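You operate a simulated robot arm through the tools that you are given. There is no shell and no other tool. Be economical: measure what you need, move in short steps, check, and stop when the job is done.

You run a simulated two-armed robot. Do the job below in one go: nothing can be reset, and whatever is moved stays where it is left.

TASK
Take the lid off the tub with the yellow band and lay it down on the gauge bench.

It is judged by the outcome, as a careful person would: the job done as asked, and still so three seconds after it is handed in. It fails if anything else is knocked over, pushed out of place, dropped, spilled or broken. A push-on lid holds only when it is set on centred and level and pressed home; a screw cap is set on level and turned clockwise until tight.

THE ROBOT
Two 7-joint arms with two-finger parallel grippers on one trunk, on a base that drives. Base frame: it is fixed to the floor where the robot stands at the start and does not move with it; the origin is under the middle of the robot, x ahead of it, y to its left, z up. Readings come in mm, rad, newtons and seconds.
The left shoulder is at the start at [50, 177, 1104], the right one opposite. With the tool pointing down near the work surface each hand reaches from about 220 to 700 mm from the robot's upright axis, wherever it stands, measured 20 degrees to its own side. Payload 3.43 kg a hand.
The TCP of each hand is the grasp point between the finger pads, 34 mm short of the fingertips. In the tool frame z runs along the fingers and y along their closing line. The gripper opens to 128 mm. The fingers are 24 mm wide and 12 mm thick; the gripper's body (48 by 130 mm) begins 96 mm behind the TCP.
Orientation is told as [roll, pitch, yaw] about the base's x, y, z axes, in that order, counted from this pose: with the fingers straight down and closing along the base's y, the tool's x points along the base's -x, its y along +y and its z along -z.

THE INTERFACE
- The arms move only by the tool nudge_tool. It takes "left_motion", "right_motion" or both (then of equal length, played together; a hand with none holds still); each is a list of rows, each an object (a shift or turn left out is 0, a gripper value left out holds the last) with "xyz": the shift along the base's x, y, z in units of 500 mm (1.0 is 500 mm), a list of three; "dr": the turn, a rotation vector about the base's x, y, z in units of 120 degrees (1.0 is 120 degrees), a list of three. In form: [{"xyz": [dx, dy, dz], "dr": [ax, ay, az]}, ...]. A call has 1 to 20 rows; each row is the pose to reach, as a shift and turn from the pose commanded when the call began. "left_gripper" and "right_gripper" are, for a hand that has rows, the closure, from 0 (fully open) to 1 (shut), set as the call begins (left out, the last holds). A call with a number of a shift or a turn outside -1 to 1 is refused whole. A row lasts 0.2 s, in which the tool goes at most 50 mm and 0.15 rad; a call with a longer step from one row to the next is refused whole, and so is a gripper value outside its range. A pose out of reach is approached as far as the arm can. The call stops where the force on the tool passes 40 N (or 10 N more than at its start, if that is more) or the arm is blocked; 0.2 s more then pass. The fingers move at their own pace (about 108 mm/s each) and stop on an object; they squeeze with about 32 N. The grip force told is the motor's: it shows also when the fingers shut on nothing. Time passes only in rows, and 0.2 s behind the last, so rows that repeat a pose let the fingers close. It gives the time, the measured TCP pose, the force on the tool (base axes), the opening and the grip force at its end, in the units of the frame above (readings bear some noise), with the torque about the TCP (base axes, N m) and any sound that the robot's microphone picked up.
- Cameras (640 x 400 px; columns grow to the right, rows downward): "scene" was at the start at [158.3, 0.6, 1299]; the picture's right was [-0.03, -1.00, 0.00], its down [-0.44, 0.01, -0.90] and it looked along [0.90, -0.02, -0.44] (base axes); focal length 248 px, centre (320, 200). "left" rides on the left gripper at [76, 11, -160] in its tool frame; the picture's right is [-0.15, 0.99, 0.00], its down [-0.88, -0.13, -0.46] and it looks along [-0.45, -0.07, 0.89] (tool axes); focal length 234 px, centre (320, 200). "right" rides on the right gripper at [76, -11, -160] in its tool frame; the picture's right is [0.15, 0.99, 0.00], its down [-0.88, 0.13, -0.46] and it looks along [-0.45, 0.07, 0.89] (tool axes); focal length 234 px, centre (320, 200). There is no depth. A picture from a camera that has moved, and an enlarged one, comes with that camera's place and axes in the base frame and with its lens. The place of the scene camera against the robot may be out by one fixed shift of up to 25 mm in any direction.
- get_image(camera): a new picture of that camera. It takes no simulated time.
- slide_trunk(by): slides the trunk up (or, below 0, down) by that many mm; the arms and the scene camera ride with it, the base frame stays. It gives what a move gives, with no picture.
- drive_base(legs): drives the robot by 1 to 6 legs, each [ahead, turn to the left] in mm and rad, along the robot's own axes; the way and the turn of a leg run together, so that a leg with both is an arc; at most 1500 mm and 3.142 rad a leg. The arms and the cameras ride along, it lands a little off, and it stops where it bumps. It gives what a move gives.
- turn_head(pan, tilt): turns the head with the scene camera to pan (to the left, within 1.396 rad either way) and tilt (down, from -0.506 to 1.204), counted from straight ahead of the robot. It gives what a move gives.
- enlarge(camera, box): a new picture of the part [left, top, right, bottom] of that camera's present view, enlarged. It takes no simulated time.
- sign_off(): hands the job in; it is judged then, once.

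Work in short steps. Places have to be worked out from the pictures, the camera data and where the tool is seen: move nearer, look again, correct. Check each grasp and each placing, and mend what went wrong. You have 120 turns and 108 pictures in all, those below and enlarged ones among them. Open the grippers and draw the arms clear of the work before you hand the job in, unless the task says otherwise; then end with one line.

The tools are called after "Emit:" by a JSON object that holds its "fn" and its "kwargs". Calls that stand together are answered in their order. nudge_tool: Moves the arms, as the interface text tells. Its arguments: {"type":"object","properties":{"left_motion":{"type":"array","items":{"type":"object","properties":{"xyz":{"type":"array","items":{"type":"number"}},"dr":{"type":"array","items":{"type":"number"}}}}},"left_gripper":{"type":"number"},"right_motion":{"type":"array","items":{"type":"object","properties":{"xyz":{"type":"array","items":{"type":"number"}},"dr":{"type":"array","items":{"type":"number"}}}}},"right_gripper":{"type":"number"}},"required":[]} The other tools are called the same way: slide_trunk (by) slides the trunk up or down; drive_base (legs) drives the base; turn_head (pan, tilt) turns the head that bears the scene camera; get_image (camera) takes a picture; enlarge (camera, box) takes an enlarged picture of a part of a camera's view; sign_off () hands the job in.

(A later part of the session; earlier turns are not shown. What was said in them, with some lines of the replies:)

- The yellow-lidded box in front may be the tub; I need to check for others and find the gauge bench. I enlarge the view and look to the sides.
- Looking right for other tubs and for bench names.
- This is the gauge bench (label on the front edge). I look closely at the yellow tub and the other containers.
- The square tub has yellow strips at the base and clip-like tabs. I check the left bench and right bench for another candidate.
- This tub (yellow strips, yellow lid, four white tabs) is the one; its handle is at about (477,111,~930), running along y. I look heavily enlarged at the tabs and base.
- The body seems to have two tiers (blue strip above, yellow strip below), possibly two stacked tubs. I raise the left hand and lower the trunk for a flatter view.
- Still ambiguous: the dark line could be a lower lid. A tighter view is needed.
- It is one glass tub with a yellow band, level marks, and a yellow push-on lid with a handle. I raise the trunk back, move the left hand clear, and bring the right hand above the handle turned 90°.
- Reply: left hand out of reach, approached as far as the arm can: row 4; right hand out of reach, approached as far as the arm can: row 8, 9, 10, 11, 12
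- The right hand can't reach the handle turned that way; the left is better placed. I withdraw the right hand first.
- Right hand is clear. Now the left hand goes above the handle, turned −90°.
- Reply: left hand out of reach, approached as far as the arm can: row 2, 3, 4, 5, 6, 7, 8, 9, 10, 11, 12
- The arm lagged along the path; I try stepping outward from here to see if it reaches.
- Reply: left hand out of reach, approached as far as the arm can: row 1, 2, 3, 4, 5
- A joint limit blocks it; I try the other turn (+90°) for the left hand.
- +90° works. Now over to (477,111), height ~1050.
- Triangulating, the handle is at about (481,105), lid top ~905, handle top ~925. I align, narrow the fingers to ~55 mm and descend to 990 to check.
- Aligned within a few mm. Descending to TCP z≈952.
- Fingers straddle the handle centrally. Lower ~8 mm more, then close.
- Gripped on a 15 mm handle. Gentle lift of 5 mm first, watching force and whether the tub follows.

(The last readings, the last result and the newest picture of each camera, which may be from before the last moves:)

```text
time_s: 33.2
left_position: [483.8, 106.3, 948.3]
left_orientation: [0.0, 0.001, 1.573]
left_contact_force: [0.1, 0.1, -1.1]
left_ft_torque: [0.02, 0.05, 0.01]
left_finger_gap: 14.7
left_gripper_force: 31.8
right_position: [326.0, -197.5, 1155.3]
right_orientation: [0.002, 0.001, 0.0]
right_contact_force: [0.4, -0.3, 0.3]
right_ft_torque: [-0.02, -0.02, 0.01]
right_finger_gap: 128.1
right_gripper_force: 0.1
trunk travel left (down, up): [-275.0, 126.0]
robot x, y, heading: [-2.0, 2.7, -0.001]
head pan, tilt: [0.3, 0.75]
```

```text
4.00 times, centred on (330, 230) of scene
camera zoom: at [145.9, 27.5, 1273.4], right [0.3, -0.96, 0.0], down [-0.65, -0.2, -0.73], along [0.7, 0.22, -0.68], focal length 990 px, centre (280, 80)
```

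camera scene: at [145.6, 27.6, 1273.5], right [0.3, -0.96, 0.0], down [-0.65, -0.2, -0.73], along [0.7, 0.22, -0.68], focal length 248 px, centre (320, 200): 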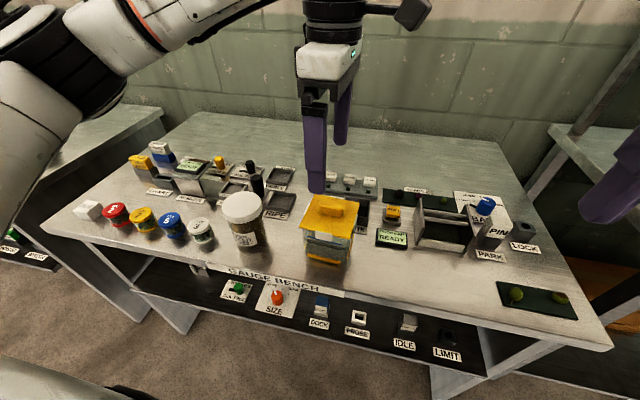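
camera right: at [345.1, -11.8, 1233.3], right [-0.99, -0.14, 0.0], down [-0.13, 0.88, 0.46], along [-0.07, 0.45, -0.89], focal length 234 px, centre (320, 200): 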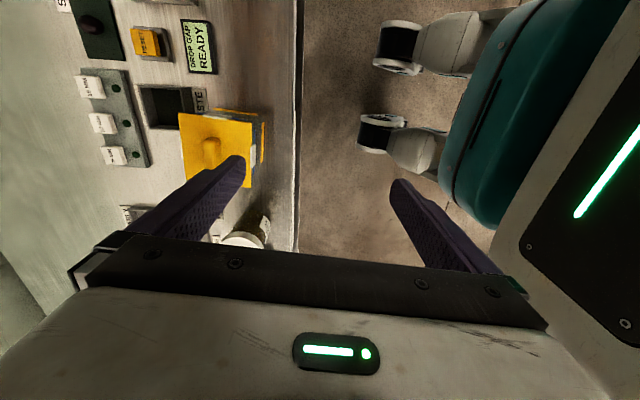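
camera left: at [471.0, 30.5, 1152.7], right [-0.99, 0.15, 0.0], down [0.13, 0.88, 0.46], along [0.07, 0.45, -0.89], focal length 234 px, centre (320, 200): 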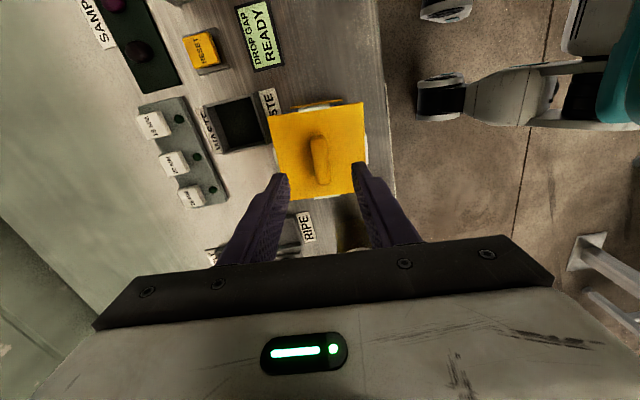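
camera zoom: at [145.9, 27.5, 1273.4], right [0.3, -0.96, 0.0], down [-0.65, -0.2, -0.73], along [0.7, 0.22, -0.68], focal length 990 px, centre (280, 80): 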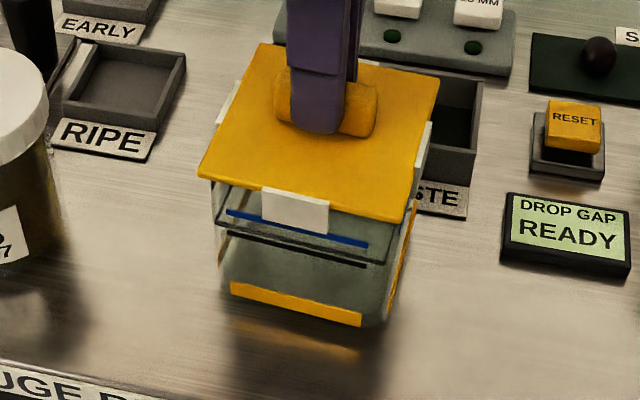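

The whole tub came up with the lid (strips rose ~5 mm), so the lid is tight. I set it back down; the right hand must hold the body while the left pulls.

Emit:
{"fn": "nudge_tool", "kwargs": {"left_motion": [{"xyz": [0, 0, -0.004]}, {"xyz": [0, 0, -0.008]}, {"xyz": [0, 0, -0.01]}, {"xyz": [0, 0, -0.01]}]}}

Emit:
{"fn": "enlarge", "kwargs": {"camera": "scene", "box": [280, 180, 380, 280]}}

```text
time_s: 34.2
left_position: [484.5, 105.2, 944.1]
left_orientation: [-0.001, 0.0, 1.571]
left_contact_force: [-0.2, -0.6, 1.3]
left_ft_torque: [0.03, 0.0, 0.04]
left_finger_gap: 15.0
left_gripper_force: 32.4
right_position: [326.4, -198.1, 1155.7]
right_orientation: [0.002, -0.003, 0.001]
right_contact_force: [0.2, -0.7, 0.4]
right_ft_torque: [-0.03, -0.03, -0.03]
right_finger_gap: 128.3
right_gripper_force: 0.0
trunk travel left (down, up): [-275.0, 126.0]
robot x, y, heading: [-1.4, -0.8, -0.0]
head pan, tilt: [0.3, 0.75]
```

```text
4.00 times, centred on (330, 230) of scene
camera zoom: at [145.5, 27.4, 1273.6], right [0.3, -0.96, 0.0], down [-0.65, -0.2, -0.73], along [0.7, 0.22, -0.68], focal length 990 px, centre (280, 80)
```

zoom: 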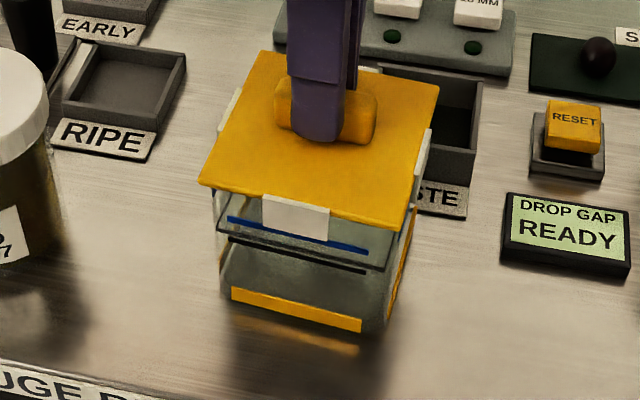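

Tub is back down. The body's front/back faces are free (the waste box is ~40 mm behind), so the right hand will come in from the right, fingers pointing left and slightly down, closing along x. First turn it −90° while moving out.

Emit:
{"fn": "nudge_tool", "kwargs": {"right_motion": [{"xyz": [0.025, 0, -0.01], "dr": [0, 0, -0.068]}, {"xyz": [0.05, 0, -0.02], "dr": [0, 0, -0.136]}, {"xyz": [0.075, 0, -0.03], "dr": [0, 0, -0.205]}, {"xyz": [0.1, 0, -0.04], "dr": [0, 0, -0.273]}, {"xyz": [0.125, 0, -0.05], "dr": [0, 0, -0.341]}, {"xyz": [0.15, 0, -0.06], "dr": [0, 0, -0.409]}, {"xyz": [0.175, 0, -0.07], "dr": [0, 0, -0.477]}, {"xyz": [0.2, 0, -0.08], "dr": [0, 0, -0.545]}, {"xyz": [0.225, 0, -0.09], "dr": [0, 0, -0.614]}, {"xyz": [0.228, 0, -0.1], "dr": [0, 0, -0.682]}, {"xyz": [0.228, 0, -0.11], "dr": [0, 0, -0.75]}]}}

Emit:
{"fn": "nudge_tool", "kwargs": {"right_motion": [{"dr": [0.065, 0, 0]}, {"dr": [0.13, 0, 0]}, {"dr": [0.195, 0, 0]}, {"dr": [0.26, 0, 0]}, {"dr": [0.325, 0, 0]}, {"dr": [0.39, 0, 0]}, {"dr": [0.455, 0, 0]}, {"dr": [0.52, 0, 0]}, {"dr": [0.583, 0, 0]}, {"dr": [0.583, 0, 0]}]}}

Emit:
{"fn": "turn_head", "kwargs": {"pan": 0.0, "tilt": 0.75}}

Emit:
{"fn": "get_image", "kwargs": {"camera": "scene"}}

Emit:
{"fn": "get_image", "kwargs": {"camera": "right"}}

```text
time_s: 36.6
left_position: [483.3, 105.1, 944.1]
left_orientation: [0.0, -0.001, 1.573]
left_contact_force: [1.1, -1.4, 6.6]
left_ft_torque: [-0.06, -0.02, -0.01]
left_finger_gap: 15.0
left_gripper_force: 32.0
right_position: [438.1, -199.0, 1099.3]
right_orientation: [0.001, -0.001, -1.573]
right_contact_force: [-0.1, 0.1, 0.5]
right_ft_torque: [0.0, 0.0, 0.01]
right_finger_gap: 128.1
right_gripper_force: 0.1
trunk travel left (down, up): [-275.0, 126.0]
robot x, y, heading: [1.1, 1.9, -0.0]
head pan, tilt: [0.3, 0.75]
```

```text
time_s: 38.8
left_position: [484.6, 104.9, 943.9]
left_orientation: [-0.002, 0.0, 1.574]
left_contact_force: [0.7, -0.1, 8.0]
left_ft_torque: [-0.02, -0.04, 0.03]
left_finger_gap: 14.5
left_gripper_force: 31.8
right_position: [438.1, -198.0, 1100.3]
right_orientation: [0.001, 1.222, -1.57]
right_contact_force: [0.8, -0.4, 0.0]
right_ft_torque: [0.02, 0.03, -0.04]
right_finger_gap: 127.8
right_gripper_force: 0.1
trunk travel left (down, up): [-275.0, 126.0]
robot x, y, heading: [1.2, 2.1, 0.002]
head pan, tilt: [0.3, 0.75]
```

```text
time_s: 39.6
left_position: [483.8, 105.3, 942.4]
left_orientation: [-0.001, 0.0, 1.572]
left_contact_force: [0.7, 0.7, 6.8]
left_ft_torque: [0.0, -0.02, 0.03]
left_finger_gap: 14.8
left_gripper_force: 32.0
right_position: [439.0, -197.7, 1099.6]
right_orientation: [0.001, 1.22, -1.573]
right_contact_force: [-0.2, 0.5, 0.0]
right_ft_torque: [0.01, 0.02, -0.02]
right_finger_gap: 128.0
right_gripper_force: 0.1
trunk travel left (down, up): [-275.0, 126.0]
robot x, y, heading: [2.3, -0.5, -0.001]
head pan, tilt: [0.0, 0.75]
```

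```text
71 pictures are left
camera scene: at [149.0, 2.9, 1273.5], right [0.0, -1.0, 0.0], down [-0.68, 0.0, -0.73], along [0.73, 0.0, -0.68], focal length 248 px, centre (320, 200)
```

scene: 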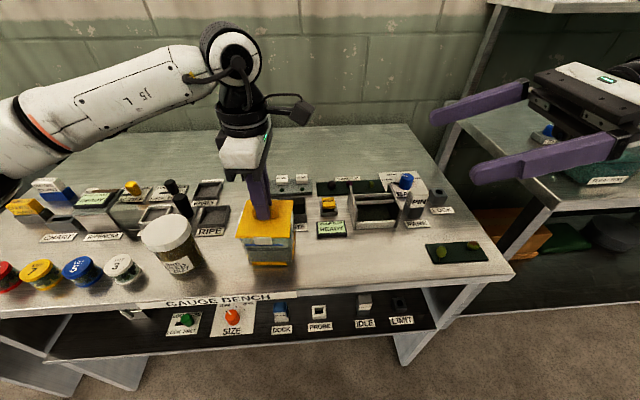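

```text
70 pictures are left
camera right: at [426.7, -322.4, 1225.8], right [0.99, 0.05, 0.14], down [0.13, -0.73, -0.67], along [0.07, 0.68, -0.73], focal length 234 px, centre (320, 200)
```

right: 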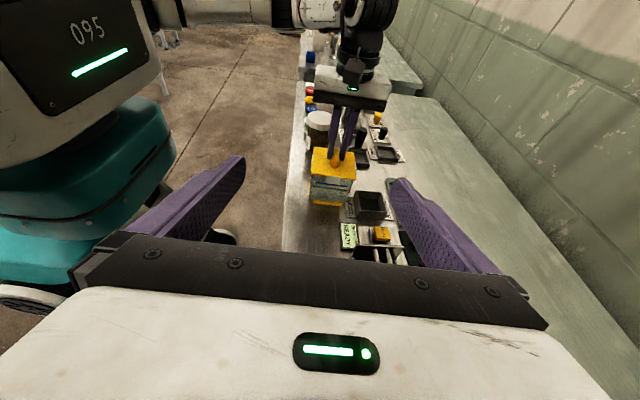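

The right hand orientation works and its camera sees the tub side-on. Enlarging to measure the tub and the gap to the waste box.

Emit:
{"fn": "enlarge", "kwargs": {"camera": "right", "box": [290, 130, 410, 250]}}

```text
3.33 times, centred on (350, 190) of right
camera zoom: at [426.7, -322.4, 1225.8], right [0.99, 0.05, 0.14], down [0.13, -0.73, -0.67], along [0.07, 0.68, -0.73], focal length 781 px, centre (220, 233)
```

zoom: 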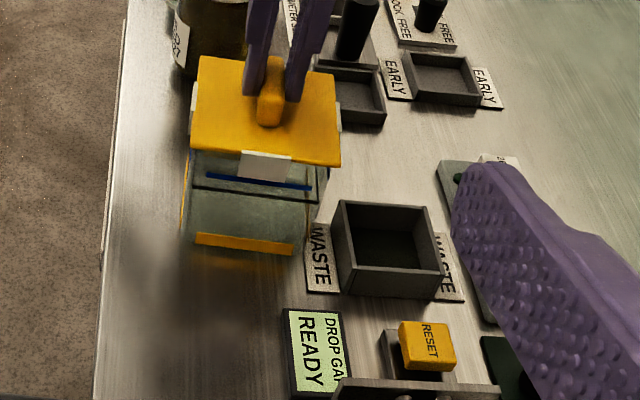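

Tub spans x≈440–530, right face y≈53; waste box front x≈560. I go to the staging pose (485,−60,916) with 110 mm opening and check.

Emit:
{"fn": "nudge_tool", "kwargs": {"right_gripper": 0.14, "right_motion": [{"xyz": [0.016, 0.046, -0.06]}, {"xyz": [0.032, 0.092, -0.12]}, {"xyz": [0.048, 0.138, -0.19]}, {"xyz": [0.064, 0.184, -0.25]}, {"xyz": [0.08, 0.23, -0.31]}, {"xyz": [0.094, 0.276, -0.368]}, {"xyz": [0.094, 0.276, -0.368]}]}}

Emit:
{"fn": "get_image", "kwargs": {"camera": "right"}}

Emit:
{"fn": "get_image", "kwargs": {"camera": "scene"}}

```text
time_s: 41.2
left_position: [485.1, 106.0, 943.0]
left_orientation: [-0.002, 0.0, 1.572]
left_contact_force: [0.6, -0.7, 6.2]
left_ft_torque: [0.01, 0.02, -0.01]
left_finger_gap: 14.9
left_gripper_force: 31.9
right_position: [485.9, -60.2, 915.6]
right_orientation: [0.001, 1.219, -1.572]
right_contact_force: [-0.2, 0.1, 0.2]
right_ft_torque: [0.01, -0.01, -0.01]
right_finger_gap: 110.2
right_gripper_force: 0.0
trunk travel left (down, up): [-275.0, 126.0]
robot x, y, heading: [2.2, -0.2, 0.003]
head pan, tilt: [0.0, 0.75]
```

```text
68 pictures are left
camera right: at [473.8, -184.9, 1041.9], right [0.99, 0.05, 0.14], down [0.13, -0.73, -0.67], along [0.07, 0.68, -0.73], focal length 234 px, centre (320, 200)
```

right: 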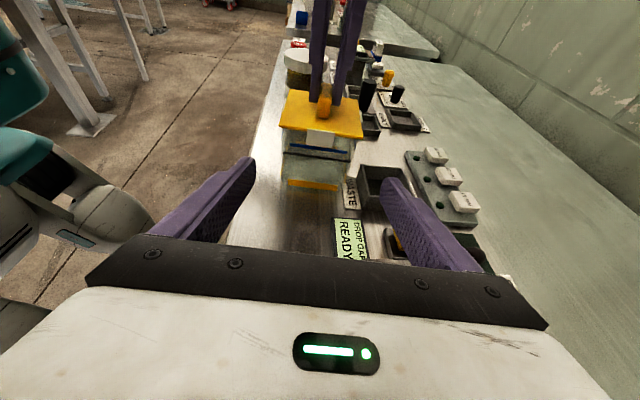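

```text
67 pictures are left
camera scene: at [149.0, 2.9, 1273.5], right [0.0, -1.0, 0.0], down [-0.68, 0.0, -0.73], along [0.73, 0.0, -0.68], focal length 248 px, centre (320, 200)
```

scene: 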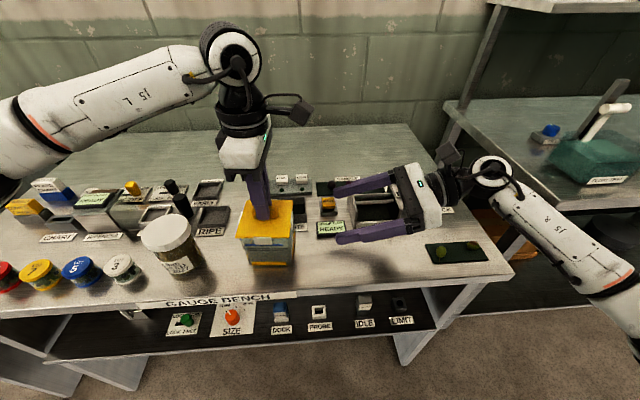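

Center x≈484 confirmed. Advance 85 mm along the approach and look.

Emit:
{"fn": "nudge_tool", "kwargs": {"right_motion": [{"xyz": [0, 0.06, -0.022]}, {"xyz": [0, 0.12, -0.044]}, {"xyz": [0, 0.17, -0.062]}, {"xyz": [0, 0.17, -0.062]}]}}

Emit:
{"fn": "get_image", "kwargs": {"camera": "right"}}

Emit:
{"fn": "enlarge", "kwargs": {"camera": "scene", "box": [220, 150, 420, 290]}}

```text
time_s: 42.2
left_position: [483.0, 105.3, 943.3]
left_orientation: [-0.003, -0.002, 1.572]
left_contact_force: [-0.5, -0.7, 5.8]
left_ft_torque: [-0.01, 0.03, 0.02]
left_finger_gap: 14.6
left_gripper_force: 31.8
right_position: [484.4, 26.7, 884.4]
right_orientation: [0.002, 1.22, -1.572]
right_contact_force: [-0.2, -0.2, -0.1]
right_ft_torque: [-0.01, -0.05, -0.01]
right_finger_gap: 110.1
right_gripper_force: 0.0
trunk travel left (down, up): [-275.0, 126.0]
robot x, y, heading: [-3.5, -1.3, -0.004]
head pan, tilt: [0.0, 0.75]
```

```text
66 pictures are left
camera right: at [473.6, -98.4, 1011.5], right [0.99, 0.05, 0.14], down [0.13, -0.73, -0.67], along [0.07, 0.68, -0.73], focal length 234 px, centre (320, 200)
```

right: 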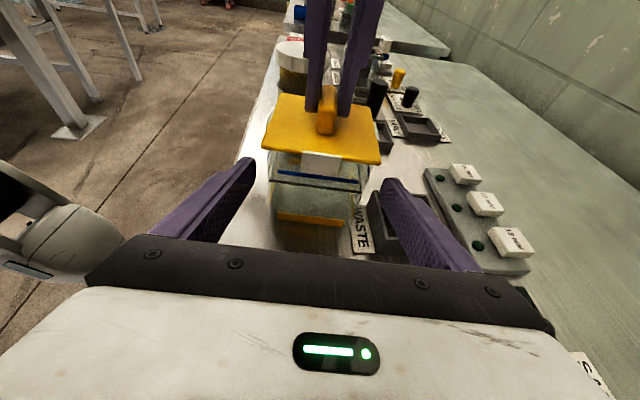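

```text
2.86 times, centred on (320, 220) of scene
camera zoom: at [149.1, 2.9, 1273.5], right [0.0, -1.0, 0.0], down [-0.68, 0.0, -0.73], along [0.73, 0.0, -0.68], focal length 707 px, centre (320, 143)
```

zoom: 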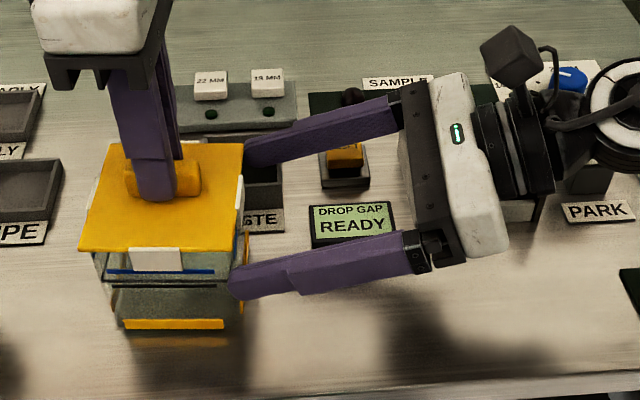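

Fingers bracket the tub evenly, below the lid. Advance the remaining ~73 mm in small steps.

Emit:
{"fn": "nudge_tool", "kwargs": {"right_motion": [{"xyz": [0, 0.035, -0.0125]}, {"xyz": [0, 0.07, -0.025]}, {"xyz": [0, 0.105, -0.0375]}, {"xyz": [0, 0.146, -0.052]}, {"xyz": [0, 0.146, -0.052]}]}}

Emit:
{"fn": "get_image", "kwargs": {"camera": "right"}}

Emit:
{"fn": "enlarge", "kwargs": {"camera": "scene", "box": [220, 190, 340, 290]}}

```text
time_s: 43.4
left_position: [484.1, 106.6, 943.9]
left_orientation: [-0.001, -0.001, 1.572]
left_contact_force: [-0.8, -0.6, 4.9]
left_ft_torque: [-0.03, 0.04, 0.02]
left_finger_gap: 14.9
left_gripper_force: 32.5
right_position: [486.1, 98.2, 859.3]
right_orientation: [0.001, 1.219, -1.57]
right_contact_force: [0.0, -0.2, 0.2]
right_ft_torque: [0.02, 0.02, 0.03]
right_finger_gap: 109.9
right_gripper_force: 0.1
trunk travel left (down, up): [-275.0, 126.0]
robot x, y, heading: [-0.7, 1.4, -0.0]
head pan, tilt: [0.0, 0.75]
```

```text
64 pictures are left
camera right: at [474.4, -26.1, 985.4], right [0.99, 0.05, 0.14], down [0.13, -0.73, -0.67], along [0.07, 0.68, -0.73], focal length 234 px, centre (320, 200)
```

right: 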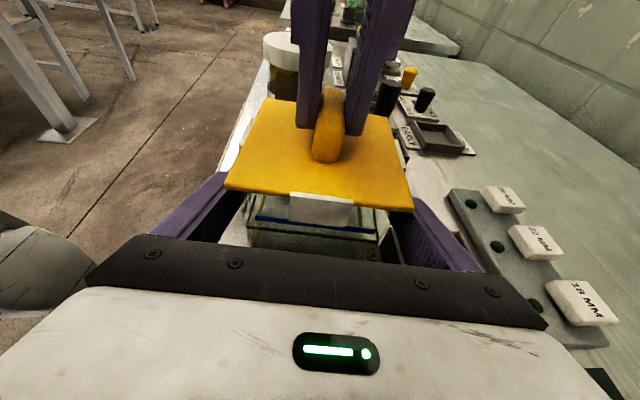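

```text
4.00 times, centred on (280, 240) of scene
camera zoom: at [149.1, 2.9, 1273.5], right [0.0, -1.0, 0.0], down [-0.68, 0.0, -0.73], along [0.73, 0.0, -0.68], focal length 990 px, centre (480, 40)
```

zoom: 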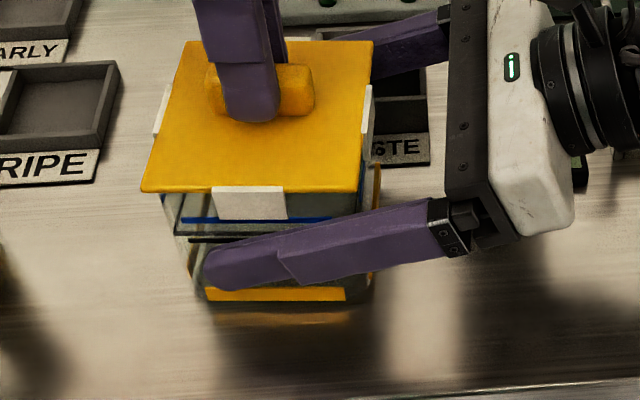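

Well placed. Close the right gripper on the tub body.

Emit:
{"fn": "nudge_tool", "kwargs": {"right_gripper": 0.6, "right_motion": [{"xyz": [0, 0, 0]}, {"xyz": [0, 0, 0]}, {"xyz": [0, 0, 0]}]}}

Emit:
{"fn": "enlarge", "kwargs": {"camera": "scene", "box": [220, 190, 340, 290]}}

```text
time_s: 44.2
left_position: [484.9, 105.0, 943.8]
left_orientation: [-0.004, -0.001, 1.573]
left_contact_force: [11.3, 0.9, 1.3]
left_ft_torque: [0.08, -0.3, 0.07]
left_finger_gap: 14.7
left_gripper_force: 31.8
right_position: [485.0, 98.6, 859.3]
right_orientation: [-0.002, 1.222, -1.568]
right_contact_force: [-12.3, -1.0, 1.8]
right_ft_torque: [-0.09, -0.3, 0.08]
right_finger_gap: 94.6
right_gripper_force: 32.6
trunk travel left (down, up): [-275.0, 126.0]
robot x, y, heading: [-0.2, -0.0, -0.007]
head pan, tilt: [0.0, 0.75]
```

```text
4.00 times, centred on (280, 240) of scene
camera zoom: at [149.2, 2.9, 1273.5], right [0.0, -1.0, 0.0], down [-0.68, 0.0, -0.73], along [0.73, 0.0, -0.68], focal length 990 px, centre (480, 40)
```

zoom: 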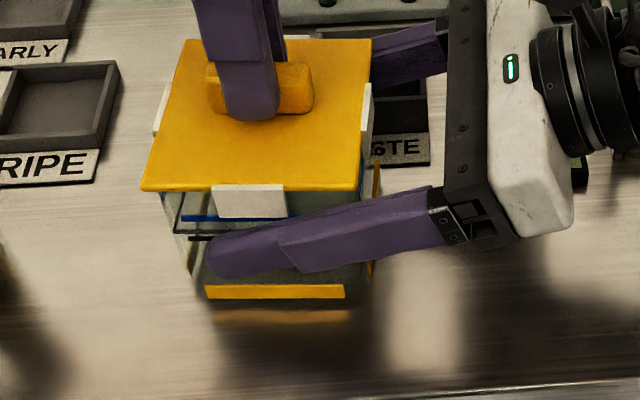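

Body held (94.6 mm). Now pull the lid up with the left, right hand holding still.

Emit:
{"fn": "nudge_tool", "kwargs": {"left_motion": [{"xyz": [0, 0, 0.004]}, {"xyz": [0, 0, 0.008]}, {"xyz": [0, 0, 0.012]}, {"xyz": [0, 0, 0.016]}, {"xyz": [0, 0, 0.02]}]}}

Emit:
{"fn": "enlarge", "kwargs": {"camera": "scene", "box": [220, 190, 340, 290]}}

```text
time_s: 45.4
left_position: [484.6, 106.0, 954.8]
left_orientation: [-0.001, 0.001, 1.571]
left_contact_force: [0.0, 0.7, 0.7]
left_ft_torque: [0.03, 0.02, 0.0]
left_finger_gap: 15.3
left_gripper_force: 31.7
right_position: [488.4, 97.8, 859.3]
right_orientation: [0.002, 1.22, -1.572]
right_contact_force: [1.5, -0.3, 0.5]
right_ft_torque: [-0.13, 0.05, 0.02]
right_finger_gap: 94.5
right_gripper_force: 32.6
trunk travel left (down, up): [-275.0, 126.0]
robot x, y, heading: [1.1, -0.3, 0.002]
head pan, tilt: [0.0, 0.75]
heard: snap
```

```text
4.00 times, centred on (280, 240) of scene
camera zoom: at [149.5, 2.9, 1273.5], right [0.0, -1.0, 0.0], down [-0.68, 0.0, -0.73], along [0.73, 0.0, -0.68], focal length 990 px, centre (480, 40)
```

zoom: 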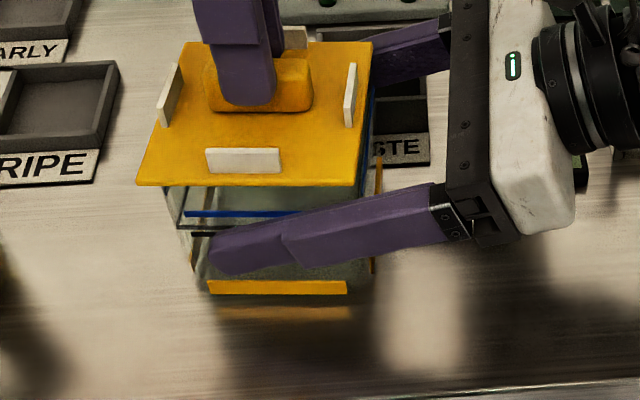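

A snap: clips flipped open and the lid is off. Raise it straight up while the right hand keeps hold.

Emit:
{"fn": "nudge_tool", "kwargs": {"left_motion": [{"xyz": [0, 0, 0.02]}, {"xyz": [0, 0, 0.04]}, {"xyz": [0, 0, 0.06]}, {"xyz": [0, 0, 0.09]}, {"xyz": [0, 0, 0.13]}, {"xyz": [0, 0, 0.17]}, {"xyz": [0, 0, 0.2]}]}}

Emit:
{"fn": "enlarge", "kwargs": {"camera": "scene", "box": [200, 110, 360, 290]}}

Emit:
{"fn": "get_image", "kwargs": {"camera": "left"}}

```text
time_s: 47.0
left_position: [485.1, 104.1, 1055.4]
left_orientation: [0.001, -0.001, 1.574]
left_contact_force: [-0.4, 0.2, -1.3]
left_ft_torque: [0.02, 0.02, -0.01]
left_finger_gap: 14.8
left_gripper_force: 32.2
right_position: [486.3, 99.4, 859.5]
right_orientation: [-0.001, 1.219, -1.574]
right_contact_force: [-0.2, -1.0, 2.1]
right_ft_torque: [-0.12, 0.17, 0.05]
right_finger_gap: 94.6
right_gripper_force: 32.3
trunk travel left (down, up): [-275.0, 126.0]
robot x, y, heading: [1.3, -0.5, -0.002]
head pan, tilt: [0.0, 0.75]
```

```text
2.22 times, centred on (280, 200) of scene
camera zoom: at [149.4, 2.9, 1273.5], right [0.0, -1.0, 0.0], down [-0.68, 0.0, -0.73], along [0.73, 0.0, -0.68], focal length 550 px, centre (409, 200)
```

zoom: 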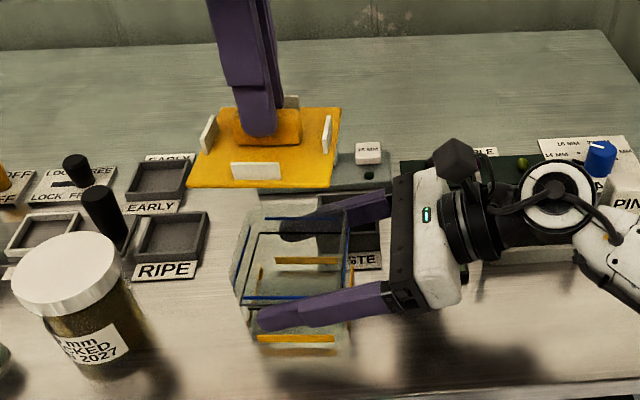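

```text
59 pictures are left
camera left: at [473.9, 29.1, 1216.9], right [-0.99, 0.15, 0.0], down [0.13, 0.88, 0.46], along [0.07, 0.45, -0.89], focal length 234 px, centre (320, 200)
```

left: 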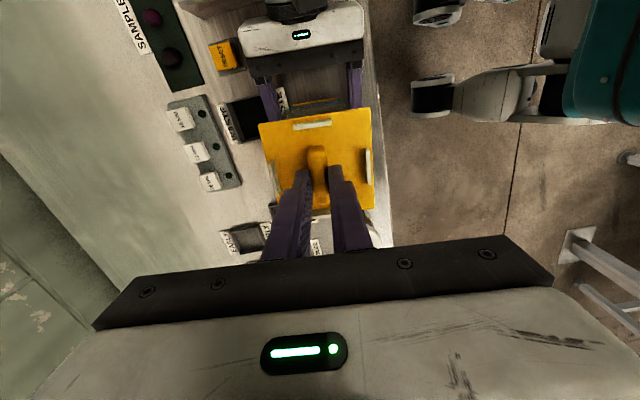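

Lid is free and the tub is standing. Open the right gripper to 110 mm and back out along the same line.

Emit:
{"fn": "nudge_tool", "kwargs": {"right_gripper": 0.14, "right_motion": [{"xyz": [0, 0, 0]}, {"xyz": [0, 0, 0]}]}}

Emit:
{"fn": "nudge_tool", "kwargs": {"right_motion": [{"xyz": [0, -0.05, 0.018]}, {"xyz": [0, -0.1, 0.036]}, {"xyz": [0, -0.16, 0.058]}, {"xyz": [0, -0.22, 0.08]}, {"xyz": [0, -0.28, 0.102]}, {"xyz": [0, -0.32, 0.116]}, {"xyz": [-0.02, -0.38, 0.19]}, {"xyz": [-0.04, -0.44, 0.27]}, {"xyz": [-0.06, -0.5, 0.35]}, {"xyz": [-0.08, -0.58, 0.4]}]}}

Emit:
{"fn": "get_image", "kwargs": {"camera": "scene"}}

```text
time_s: 47.6
left_position: [484.5, 103.9, 1056.3]
left_orientation: [0.0, 0.001, 1.57]
left_contact_force: [1.0, 0.5, -0.9]
left_ft_torque: [0.02, 0.01, -0.06]
left_finger_gap: 15.1
left_gripper_force: 32.1
right_position: [485.1, 98.2, 858.8]
right_orientation: [-0.002, 1.219, -1.574]
right_contact_force: [-0.2, -0.2, -0.5]
right_ft_torque: [0.01, -0.01, 0.03]
right_finger_gap: 110.4
right_gripper_force: 0.1
trunk travel left (down, up): [-275.0, 126.0]
robot x, y, heading: [0.6, -0.1, -0.0]
head pan, tilt: [0.0, 0.75]
```

```text
refused: row 8 steps farther than a row can; nothing moved
```

```text
58 pictures are left
camera scene: at [149.5, 3.0, 1273.4], right [0.0, -1.0, 0.0], down [-0.68, 0.0, -0.73], along [0.73, 0.0, -0.68], focal length 248 px, centre (320, 200)
```

scene: 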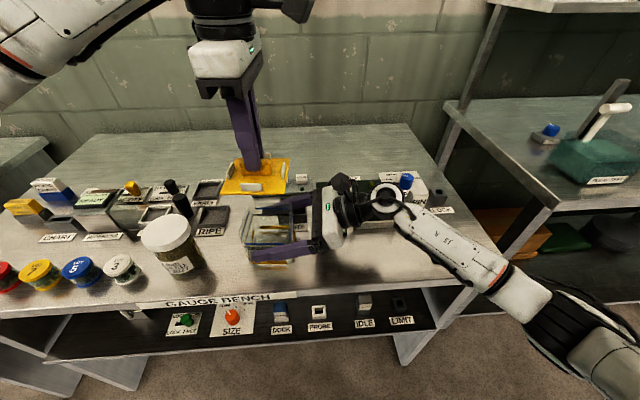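

One row was too long; I split the retreat into smaller steps.

Emit:
{"fn": "nudge_tool", "kwargs": {"right_motion": [{"xyz": [0, -0.05, 0.018]}, {"xyz": [0, -0.1, 0.036]}, {"xyz": [0, -0.16, 0.058]}, {"xyz": [0, -0.22, 0.08]}, {"xyz": [0, -0.28, 0.102]}, {"xyz": [0, -0.32, 0.116]}, {"xyz": [-0.02, -0.36, 0.17]}, {"xyz": [-0.03, -0.4, 0.23]}, {"xyz": [-0.04, -0.44, 0.29]}, {"xyz": [-0.06, -0.48, 0.34]}, {"xyz": [-0.08, -0.54, 0.39]}, {"xyz": [-0.1, -0.6, 0.42]}]}}

Emit:
{"fn": "get_image", "kwargs": {"camera": "scene"}}

Emit:
{"fn": "enlarge", "kwargs": {"camera": "scene", "box": [220, 180, 440, 310]}}

```text
time_s: 50.2
left_position: [484.1, 103.4, 1057.2]
left_orientation: [0.002, 0.0, 1.573]
left_contact_force: [-0.7, -0.2, 0.2]
left_ft_torque: [-0.01, -0.01, -0.03]
left_finger_gap: 14.8
left_gripper_force: 31.9
right_position: [434.2, -202.2, 1070.5]
right_orientation: [-0.001, 1.221, -1.572]
right_contact_force: [0.8, -0.4, 0.3]
right_ft_torque: [0.03, 0.02, 0.0]
right_finger_gap: 110.0
right_gripper_force: 0.1
trunk travel left (down, up): [-275.0, 126.0]
robot x, y, heading: [-2.3, -4.5, 0.002]
head pan, tilt: [0.0, 0.75]
```

```text
57 pictures are left
camera scene: at [149.3, 2.8, 1273.5], right [0.0, -1.0, 0.0], down [-0.68, 0.0, -0.73], along [0.73, 0.0, -0.68], focal length 248 px, centre (320, 200)
```

scene: 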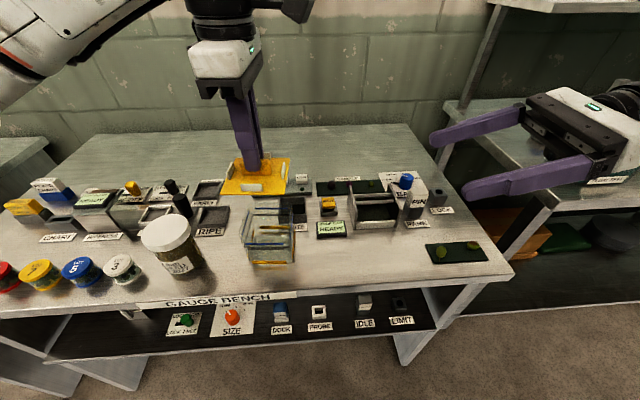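

```text
2.91 times, centred on (330, 245) of scene
camera zoom: at [149.3, 2.8, 1273.5], right [0.0, -1.0, 0.0], down [-0.68, 0.0, -0.73], along [0.73, 0.0, -0.68], focal length 720 px, centre (291, 69)
```

zoom: 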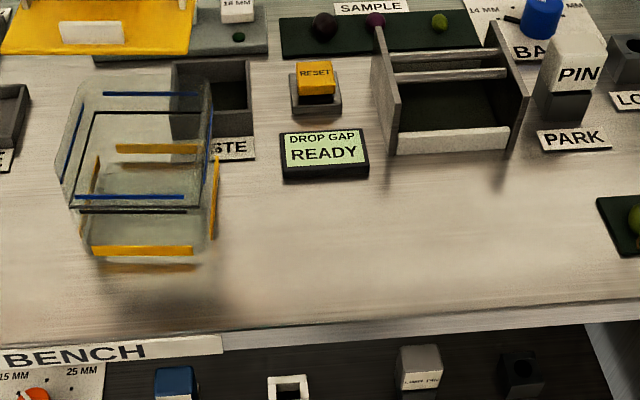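

Free spot for the lid: about (480,−125), between the drop-gap sign/tray and the front edge. First move the right hand further out of the way.

Emit:
{"fn": "nudge_tool", "kwargs": {"right_motion": [{"xyz": [-0.03, -0.07, 0.03]}, {"xyz": [-0.06, -0.14, 0.06]}, {"xyz": [-0.09, -0.21, 0.09]}, {"xyz": [-0.12, -0.28, 0.12]}, {"xyz": [-0.15, -0.34, 0.15]}]}}

Emit:
{"fn": "nudge_tool", "kwargs": {"left_motion": [{"xyz": [0, -0.07, 0]}, {"xyz": [0, -0.14, 0]}, {"xyz": [0, -0.21, 0]}, {"xyz": [0, -0.28, 0]}, {"xyz": [0, -0.34, 0]}, {"xyz": [-0.005, -0.4, 0]}, {"xyz": [-0.008, -0.458, 0]}, {"xyz": [-0.008, -0.458, 0]}]}}

Emit:
{"fn": "get_image", "kwargs": {"camera": "scene"}}

```text
time_s: 51.4
left_position: [483.9, 104.7, 1055.6]
left_orientation: [-0.002, 0.0, 1.572]
left_contact_force: [-0.9, 0.2, 0.6]
left_ft_torque: [0.01, -0.02, -0.02]
left_finger_gap: 15.1
left_gripper_force: 32.0
right_position: [360.0, -373.1, 1144.6]
right_orientation: [-0.003, 1.219, -1.574]
right_contact_force: [-0.7, -0.9, 0.8]
right_ft_torque: [0.03, 0.01, -0.02]
right_finger_gap: 110.1
right_gripper_force: 0.0
trunk travel left (down, up): [-275.0, 126.0]
robot x, y, heading: [1.7, -4.0, 0.0]
head pan, tilt: [0.0, 0.75]
```

```text
time_s: 53.2
left_position: [496.7, -107.7, 1058.1]
left_orientation: [0.004, 0.012, 1.615]
left_contact_force: [-1.1, -0.4, -0.4]
left_ft_torque: [0.03, -0.01, -0.03]
left_finger_gap: 14.7
left_gripper_force: 32.2
right_position: [360.4, -374.1, 1145.6]
right_orientation: [-0.001, 1.218, -1.571]
right_contact_force: [0.2, 0.0, -0.1]
right_ft_torque: [0.0, 0.04, 0.03]
right_finger_gap: 110.0
right_gripper_force: 0.1
trunk travel left (down, up): [-275.0, 126.0]
robot x, y, heading: [-0.6, 1.4, 0.002]
head pan, tilt: [0.0, 0.75]
```

```text
55 pictures are left
camera scene: at [149.2, 2.6, 1273.5], right [0.0, -1.0, 0.0], down [-0.68, 0.0, -0.73], along [0.73, 0.0, -0.68], focal length 248 px, centre (320, 200)
```

scene: 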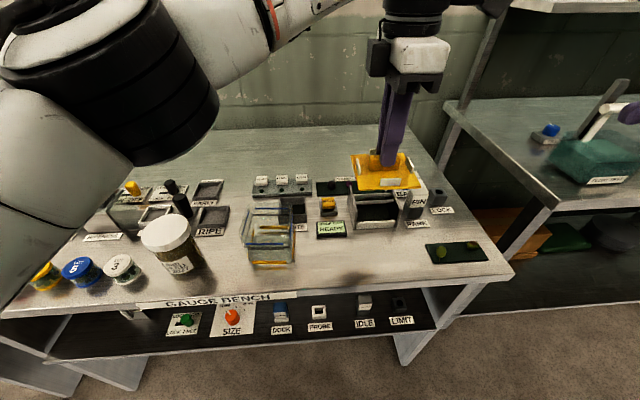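

The arm is at (497,−108), a bit behind command. I command the rest with a hold.

Emit:
{"fn": "nudge_tool", "kwargs": {"left_motion": [{"xyz": [0, 0, 0]}, {"xyz": [0, 0, 0]}, {"xyz": [0, 0, 0]}]}}

```text
time_s: 54.0
left_position: [494.6, -107.2, 1057.3]
left_orientation: [0.003, 0.014, 1.614]
left_contact_force: [0.7, 0.1, -0.5]
left_ft_torque: [0.01, -0.05, -0.06]
left_finger_gap: 15.1
left_gripper_force: 32.0
right_position: [359.5, -373.1, 1144.6]
right_orientation: [-0.001, 1.219, -1.572]
right_contact_force: [0.2, 0.4, 0.0]
right_ft_torque: [-0.02, 0.0, 0.01]
right_finger_gap: 110.1
right_gripper_force: 0.0
trunk travel left (down, up): [-275.0, 126.0]
robot x, y, heading: [2.7, 2.2, -0.001]
head pan, tilt: [0.0, 0.75]
```

Holding short of target; try toward (470,−122) from here.

Emit:
{"fn": "nudge_tool", "kwargs": {"left_motion": [{"xyz": [-0.025, -0.012, 0]}, {"xyz": [-0.05, -0.025, 0]}, {"xyz": [-0.05, -0.025, 0]}, {"xyz": [-0.05, -0.025, 0]}]}}

```text
time_s: 55.0
left_position: [462.7, -128.1, 1054.6]
left_orientation: [0.003, 0.007, 1.594]
left_contact_force: [-0.7, -0.4, 0.0]
left_ft_torque: [-0.03, -0.04, 0.02]
left_finger_gap: 15.0
left_gripper_force: 32.0
right_position: [359.5, -372.7, 1144.4]
right_orientation: [-0.001, 1.219, -1.572]
right_contact_force: [0.3, -0.7, 0.2]
right_ft_torque: [-0.03, 0.0, 0.02]
right_finger_gap: 110.2
right_gripper_force: 0.1
trunk travel left (down, up): [-275.0, 126.0]
robot x, y, heading: [-0.7, -2.4, 0.002]
head pan, tilt: [0.0, 0.75]
```

Good: (463,−128). Shift +10 in x and descend to ~z 900.

Emit:
{"fn": "nudge_tool", "kwargs": {"left_motion": [{"xyz": [0.01, 0, -0.05]}, {"xyz": [0.02, 0.004, -0.11]}, {"xyz": [0.02, 0.004, -0.17]}, {"xyz": [0.02, 0.004, -0.23]}, {"xyz": [0.02, 0.004, -0.29]}, {"xyz": [0.02, 0.004, -0.31]}, {"xyz": [0.02, 0.004, -0.31]}]}}

Emit:
{"fn": "get_image", "kwargs": {"camera": "scene"}}

Emit:
{"fn": "enlarge", "kwargs": {"camera": "scene", "box": [300, 170, 460, 300]}}

Emit:
{"fn": "get_image", "kwargs": {"camera": "left"}}

```text
time_s: 56.6
left_position: [464.9, -135.0, 899.4]
left_orientation: [0.001, 0.0, 1.573]
left_contact_force: [-0.5, -0.1, -0.5]
left_ft_torque: [0.01, -0.03, -0.02]
left_finger_gap: 15.1
left_gripper_force: 32.2
right_position: [360.3, -373.4, 1145.1]
right_orientation: [-0.001, 1.222, -1.573]
right_contact_force: [0.2, -0.7, 0.6]
right_ft_torque: [0.0, 0.01, 0.03]
right_finger_gap: 109.9
right_gripper_force: 0.1
trunk travel left (down, up): [-275.0, 126.0]
robot x, y, heading: [1.0, -3.7, -0.001]
head pan, tilt: [0.0, 0.75]
```

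```text
54 pictures are left
camera scene: at [149.5, 3.0, 1273.4], right [0.0, -1.0, 0.0], down [-0.68, 0.0, -0.73], along [0.73, 0.0, -0.68], focal length 248 px, centre (320, 200)
```

scene: 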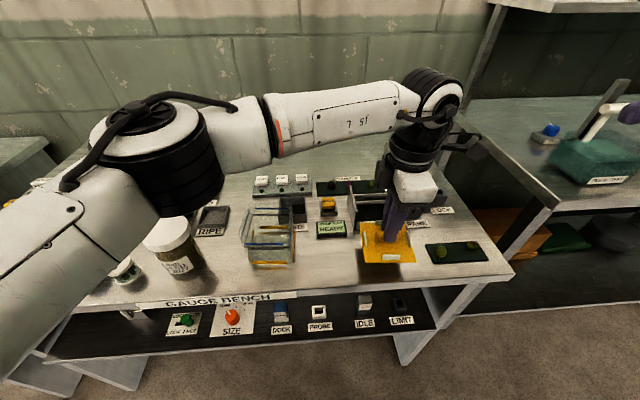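

```text
3.08 times, centred on (380, 235) of scene
camera zoom: at [149.5, 3.0, 1273.4], right [0.0, -1.0, 0.0], down [-0.68, 0.0, -0.73], along [0.73, 0.0, -0.68], focal length 762 px, centre (135, 92)
```

zoom: 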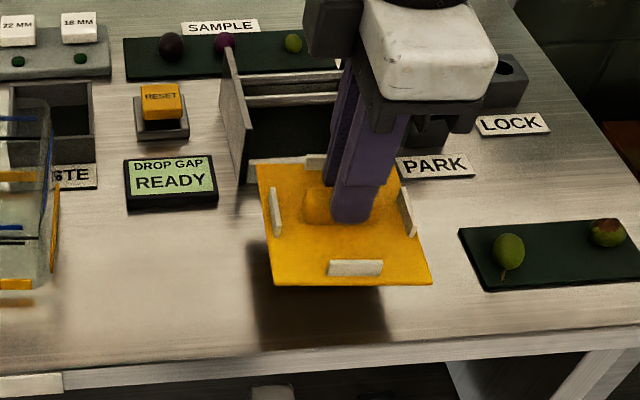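

```text
52 pictures are left
camera left: at [455.6, -209.7, 1059.6], right [-0.99, 0.15, 0.0], down [0.13, 0.88, 0.46], along [0.07, 0.45, -0.89], focal length 234 px, centre (320, 200)
```

left: 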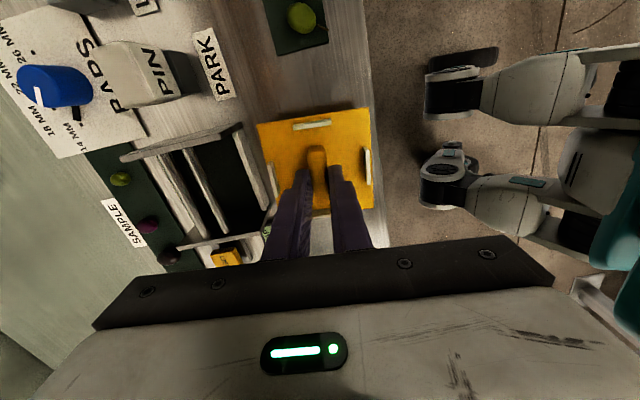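

Lid hovers at (465,−135); bench edge x≈409, tray front x≈540. Nudge x by +9 to centre it in the gap and lower further.

Emit:
{"fn": "nudge_tool", "kwargs": {"left_motion": [{"xyz": [0.018, 0.006, 0]}, {"xyz": [0.018, 0.006, -0.03]}, {"xyz": [0.018, 0.006, -0.06]}, {"xyz": [0.018, 0.006, -0.06]}]}}

Emit:
{"fn": "enlarge", "kwargs": {"camera": "scene", "box": [300, 170, 460, 300]}}

Emit:
{"fn": "get_image", "kwargs": {"camera": "left"}}

```text
time_s: 57.6
left_position: [474.8, -131.2, 868.9]
left_orientation: [-0.003, 0.001, 1.573]
left_contact_force: [0.0, 0.3, -0.4]
left_ft_torque: [0.02, -0.01, 0.0]
left_finger_gap: 14.6
left_gripper_force: 31.9
right_position: [359.8, -372.9, 1144.2]
right_orientation: [-0.001, 1.22, -1.572]
right_contact_force: [-0.5, 0.0, 0.7]
right_ft_torque: [0.01, -0.02, 0.03]
right_finger_gap: 110.0
right_gripper_force: 0.0
trunk travel left (down, up): [-275.0, 126.0]
robot x, y, heading: [1.7, 1.2, 0.004]
head pan, tilt: [0.0, 0.75]
```

```text
3.08 times, centred on (380, 235) of scene
camera zoom: at [149.5, 3.0, 1273.5], right [0.0, -1.0, 0.0], down [-0.68, 0.0, -0.73], along [0.73, 0.0, -0.68], focal length 762 px, centre (135, 92)
```

zoom: 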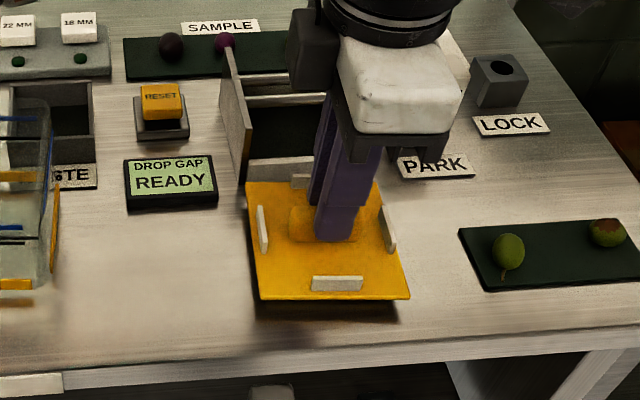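

```text
50 pictures are left
camera left: at [464.3, -205.7, 1029.0], right [-0.99, 0.15, 0.0], down [0.13, 0.88, 0.46], along [0.07, 0.45, -0.89], focal length 234 px, centre (320, 200)
```

left: 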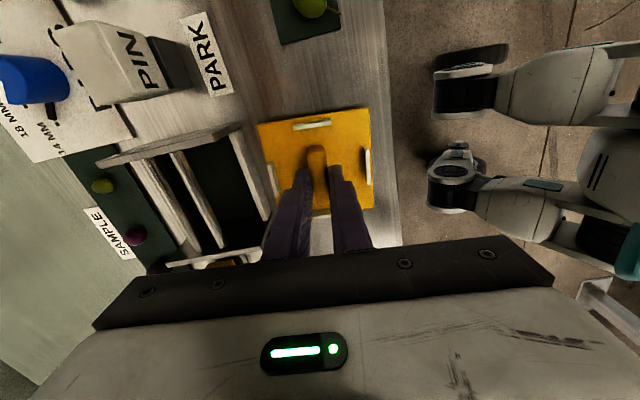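

The lid spans x≈429–525, close to the tray's side wall (x≈527). Shift −9 mm in x, −8 mm in y, then lower gently until contact.

Emit:
{"fn": "nudge_tool", "kwargs": {"left_motion": [{"xyz": [-0.018, -0.016, 0]}, {"xyz": [-0.018, -0.016, -0.02]}, {"xyz": [-0.018, -0.016, -0.03]}, {"xyz": [-0.018, -0.016, -0.036]}, {"xyz": [-0.018, -0.016, -0.042]}]}}

Emit:
{"fn": "enlarge", "kwargs": {"camera": "scene", "box": [300, 170, 460, 300]}}

```text
time_s: 58.8
left_position: [465.8, -138.8, 851.2]
left_orientation: [-0.01, 0.007, 1.572]
left_contact_force: [3.4, -0.3, 39.1]
left_ft_torque: [-0.03, -0.02, 0.0]
left_finger_gap: 15.1
left_gripper_force: 32.1
right_position: [358.3, -372.0, 1145.8]
right_orientation: [0.006, 1.219, -1.565]
right_contact_force: [-0.3, 0.3, 0.0]
right_ft_torque: [-0.01, -0.01, -0.04]
right_finger_gap: 110.3
right_gripper_force: 0.0
trunk travel left (down, up): [-275.0, 126.0]
robot x, y, heading: [2.0, 0.4, -0.002]
head pan, tilt: [0.0, 0.75]
```

```text
3.08 times, centred on (380, 235) of scene
camera zoom: at [147.0, 3.8, 1274.0], right [0.0, -1.0, 0.0], down [-0.68, 0.0, -0.73], along [0.73, 0.0, -0.68], focal length 762 px, centre (135, 92)
```

zoom: 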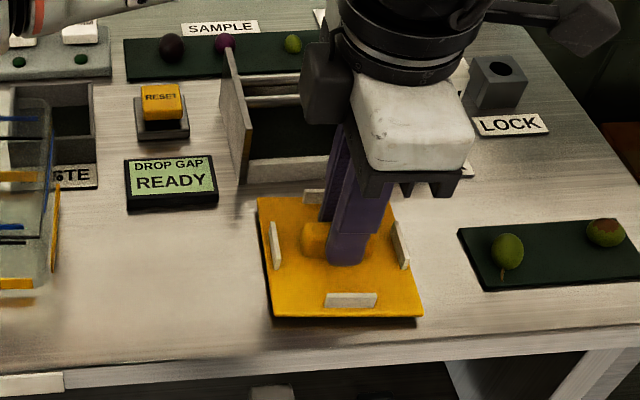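

Contact with the bench (39 N): the lid lies flat and clear of everything. Back off slightly to relieve the push, then open to ~60 mm.

Emit:
{"fn": "nudge_tool", "kwargs": {"left_motion": [{"xyz": [0, 0, 0.004]}, {"xyz": [0, 0, 0.007]}, {"xyz": [0, 0, 0.007]}]}}

Emit:
{"fn": "nudge_tool", "kwargs": {"left_gripper": 0.6, "left_motion": [{"xyz": [0, 0, 0]}, {"xyz": [0, 0, 0]}, {"xyz": [0, 0, 0]}]}}

Emit:
{"fn": "nudge_tool", "kwargs": {"left_motion": [{"xyz": [0, 0, 0.03]}, {"xyz": [0, 0, 0.08]}, {"xyz": [0, 0, 0.14]}, {"xyz": [0, 0, 0.22]}, {"xyz": [0, 0, 0.3]}, {"xyz": [0, 0, 0.38]}, {"xyz": [0, 0, 0.44]}]}}

Emit:
{"fn": "get_image", "kwargs": {"camera": "scene"}}

```text
time_s: 59.6
left_position: [464.8, -139.1, 852.2]
left_orientation: [-0.004, 0.002, 1.572]
left_contact_force: [7.5, -5.6, 21.5]
left_ft_torque: [-0.7, -0.16, 0.18]
left_finger_gap: 14.7
left_gripper_force: 31.8
right_position: [361.0, -372.2, 1143.7]
right_orientation: [0.0, 1.22, -1.569]
right_contact_force: [0.1, -0.1, 0.0]
right_ft_torque: [-0.05, -0.01, -0.01]
right_finger_gap: 110.1
right_gripper_force: 0.0
trunk travel left (down, up): [-275.0, 126.0]
robot x, y, heading: [-1.5, 4.9, -0.001]
head pan, tilt: [0.0, 0.75]
```

```text
time_s: 60.4
left_position: [464.6, -140.5, 850.3]
left_orientation: [0.0, 0.0, 1.573]
left_contact_force: [0.7, 0.2, -0.4]
left_ft_torque: [0.0, 0.0, 0.01]
left_finger_gap: 51.3
left_gripper_force: 0.0
right_position: [358.9, -371.8, 1145.3]
right_orientation: [-0.002, 1.22, -1.572]
right_contact_force: [0.3, -0.4, -0.4]
right_ft_torque: [0.01, -0.02, 0.02]
right_finger_gap: 110.2
right_gripper_force: 0.1
trunk travel left (down, up): [-275.0, 126.0]
robot x, y, heading: [3.5, -1.0, 0.0]
head pan, tilt: [0.0, 0.75]
```

```text
time_s: 62.2
left_position: [497.6, -99.4, 1071.5]
left_orientation: [0.024, 0.034, 1.662]
left_contact_force: [-1.8, -0.3, -0.2]
left_ft_torque: [0.01, 0.02, 0.01]
left_finger_gap: 51.3
left_gripper_force: 0.0
right_position: [360.5, -371.5, 1144.5]
right_orientation: [-0.004, 1.22, -1.573]
right_contact_force: [-0.4, 0.5, 0.4]
right_ft_torque: [-0.03, 0.04, 0.02]
right_finger_gap: 110.0
right_gripper_force: 0.2
trunk travel left (down, up): [-275.0, 126.0]
robot x, y, heading: [3.7, -1.1, 0.001]
head pan, tilt: [0.0, 0.75]
stopped in row 7 (left hand): the arm was blocked; the commanded pose is now the measured one
```

```text
48 pictures are left
camera scene: at [149.7, 3.3, 1273.4], right [0.0, -1.0, 0.0], down [-0.68, 0.0, -0.73], along [0.73, 0.0, -0.68], focal length 248 px, centre (320, 200)
```

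scene: 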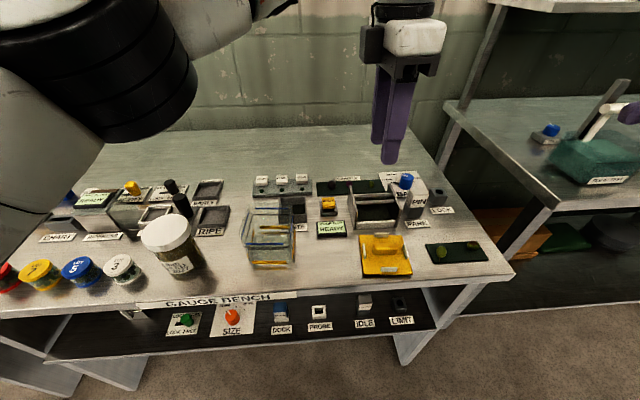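

The lid lies on the bench. Bring the left arm back to its own side and open both grippers.

Emit:
{"fn": "nudge_tool", "kwargs": {"left_gripper": 0.0, "right_gripper": 0.0, "left_motion": [{"xyz": [-0.01, 0.07, 0.0]}, {"xyz": [-0.02, 0.14, 0.0]}, {"xyz": [-0.04, 0.21, 0.02]}, {"xyz": [-0.06, 0.28, 0.05]}, {"xyz": [-0.08, 0.35, 0.08]}, {"xyz": [-0.1, 0.42, 0.11]}, {"xyz": [-0.1, 0.5, 0.14]}], "right_motion": [{"xyz": [0, 0, 0]}, {"xyz": [0, 0, 0]}, {"xyz": [0, 0, 0]}, {"xyz": [0, 0, 0]}, {"xyz": [0, 0, 0]}, {"xyz": [0, 0, 0]}, {"xyz": [0, 0, 0]}]}}

Emit:
{"fn": "get_image", "kwargs": {"camera": "scene"}}

Emit:
{"fn": "enlarge", "kwargs": {"camera": "scene", "box": [220, 170, 500, 310]}}

```text
time_s: 63.8
left_position: [444.8, 153.9, 1141.1]
left_orientation: [0.026, 0.032, 1.654]
left_contact_force: [-0.6, 0.4, 0.5]
left_ft_torque: [0.01, 0.0, -0.02]
left_finger_gap: 128.1
left_gripper_force: 0.0
right_position: [359.9, -371.4, 1145.4]
right_orientation: [0.0, 1.221, -1.572]
right_contact_force: [0.1, -0.2, -0.3]
right_ft_torque: [0.03, 0.03, 0.01]
right_finger_gap: 127.8
right_gripper_force: 0.0
trunk travel left (down, up): [-275.0, 126.0]
robot x, y, heading: [-1.1, 1.6, 0.002]
head pan, tilt: [0.0, 0.75]
```

```text
47 pictures are left
camera scene: at [149.2, 3.6, 1273.5], right [0.0, -1.0, 0.0], down [-0.68, 0.0, -0.73], along [0.73, 0.0, -0.68], focal length 248 px, centre (320, 200)
```

scene: 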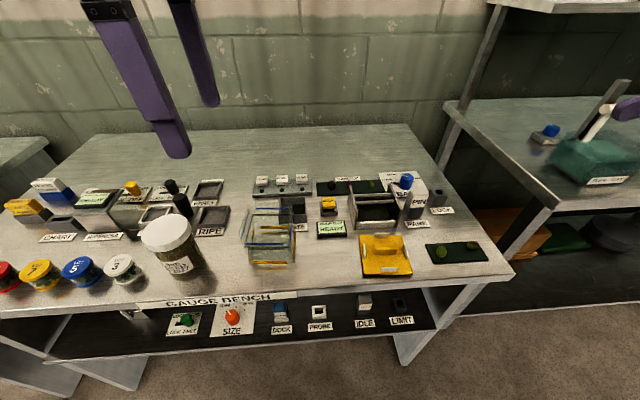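

```text
2.29 times, centred on (360, 240) of scene
camera zoom: at [149.2, 3.6, 1273.5], right [0.0, -1.0, 0.0], down [-0.68, 0.0, -0.73], along [0.73, 0.0, -0.68], focal length 566 px, centre (229, 109)
```

zoom: 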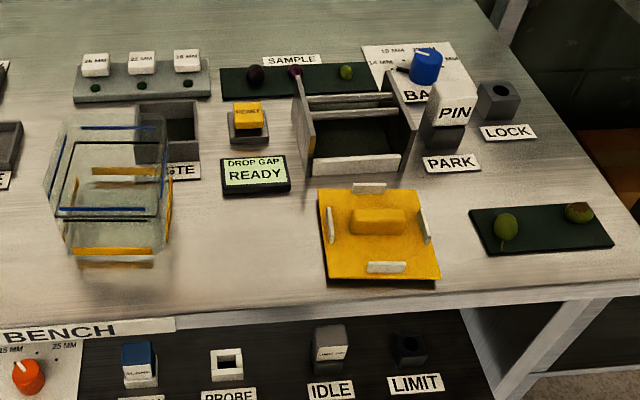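

The lid lies flat on the gauge bench, the tub is upright in its place, nothing else has moved, and both arms are clear with open grippers.

Emit:
{"fn": "sign_off", "kwargs": {}}

```text
The job is handed in.
```

The lid is off the yellow-banded tub and lies flat on the gauge bench. The tub is upright in its place, nothing else looks disturbed, and the job is handed in.
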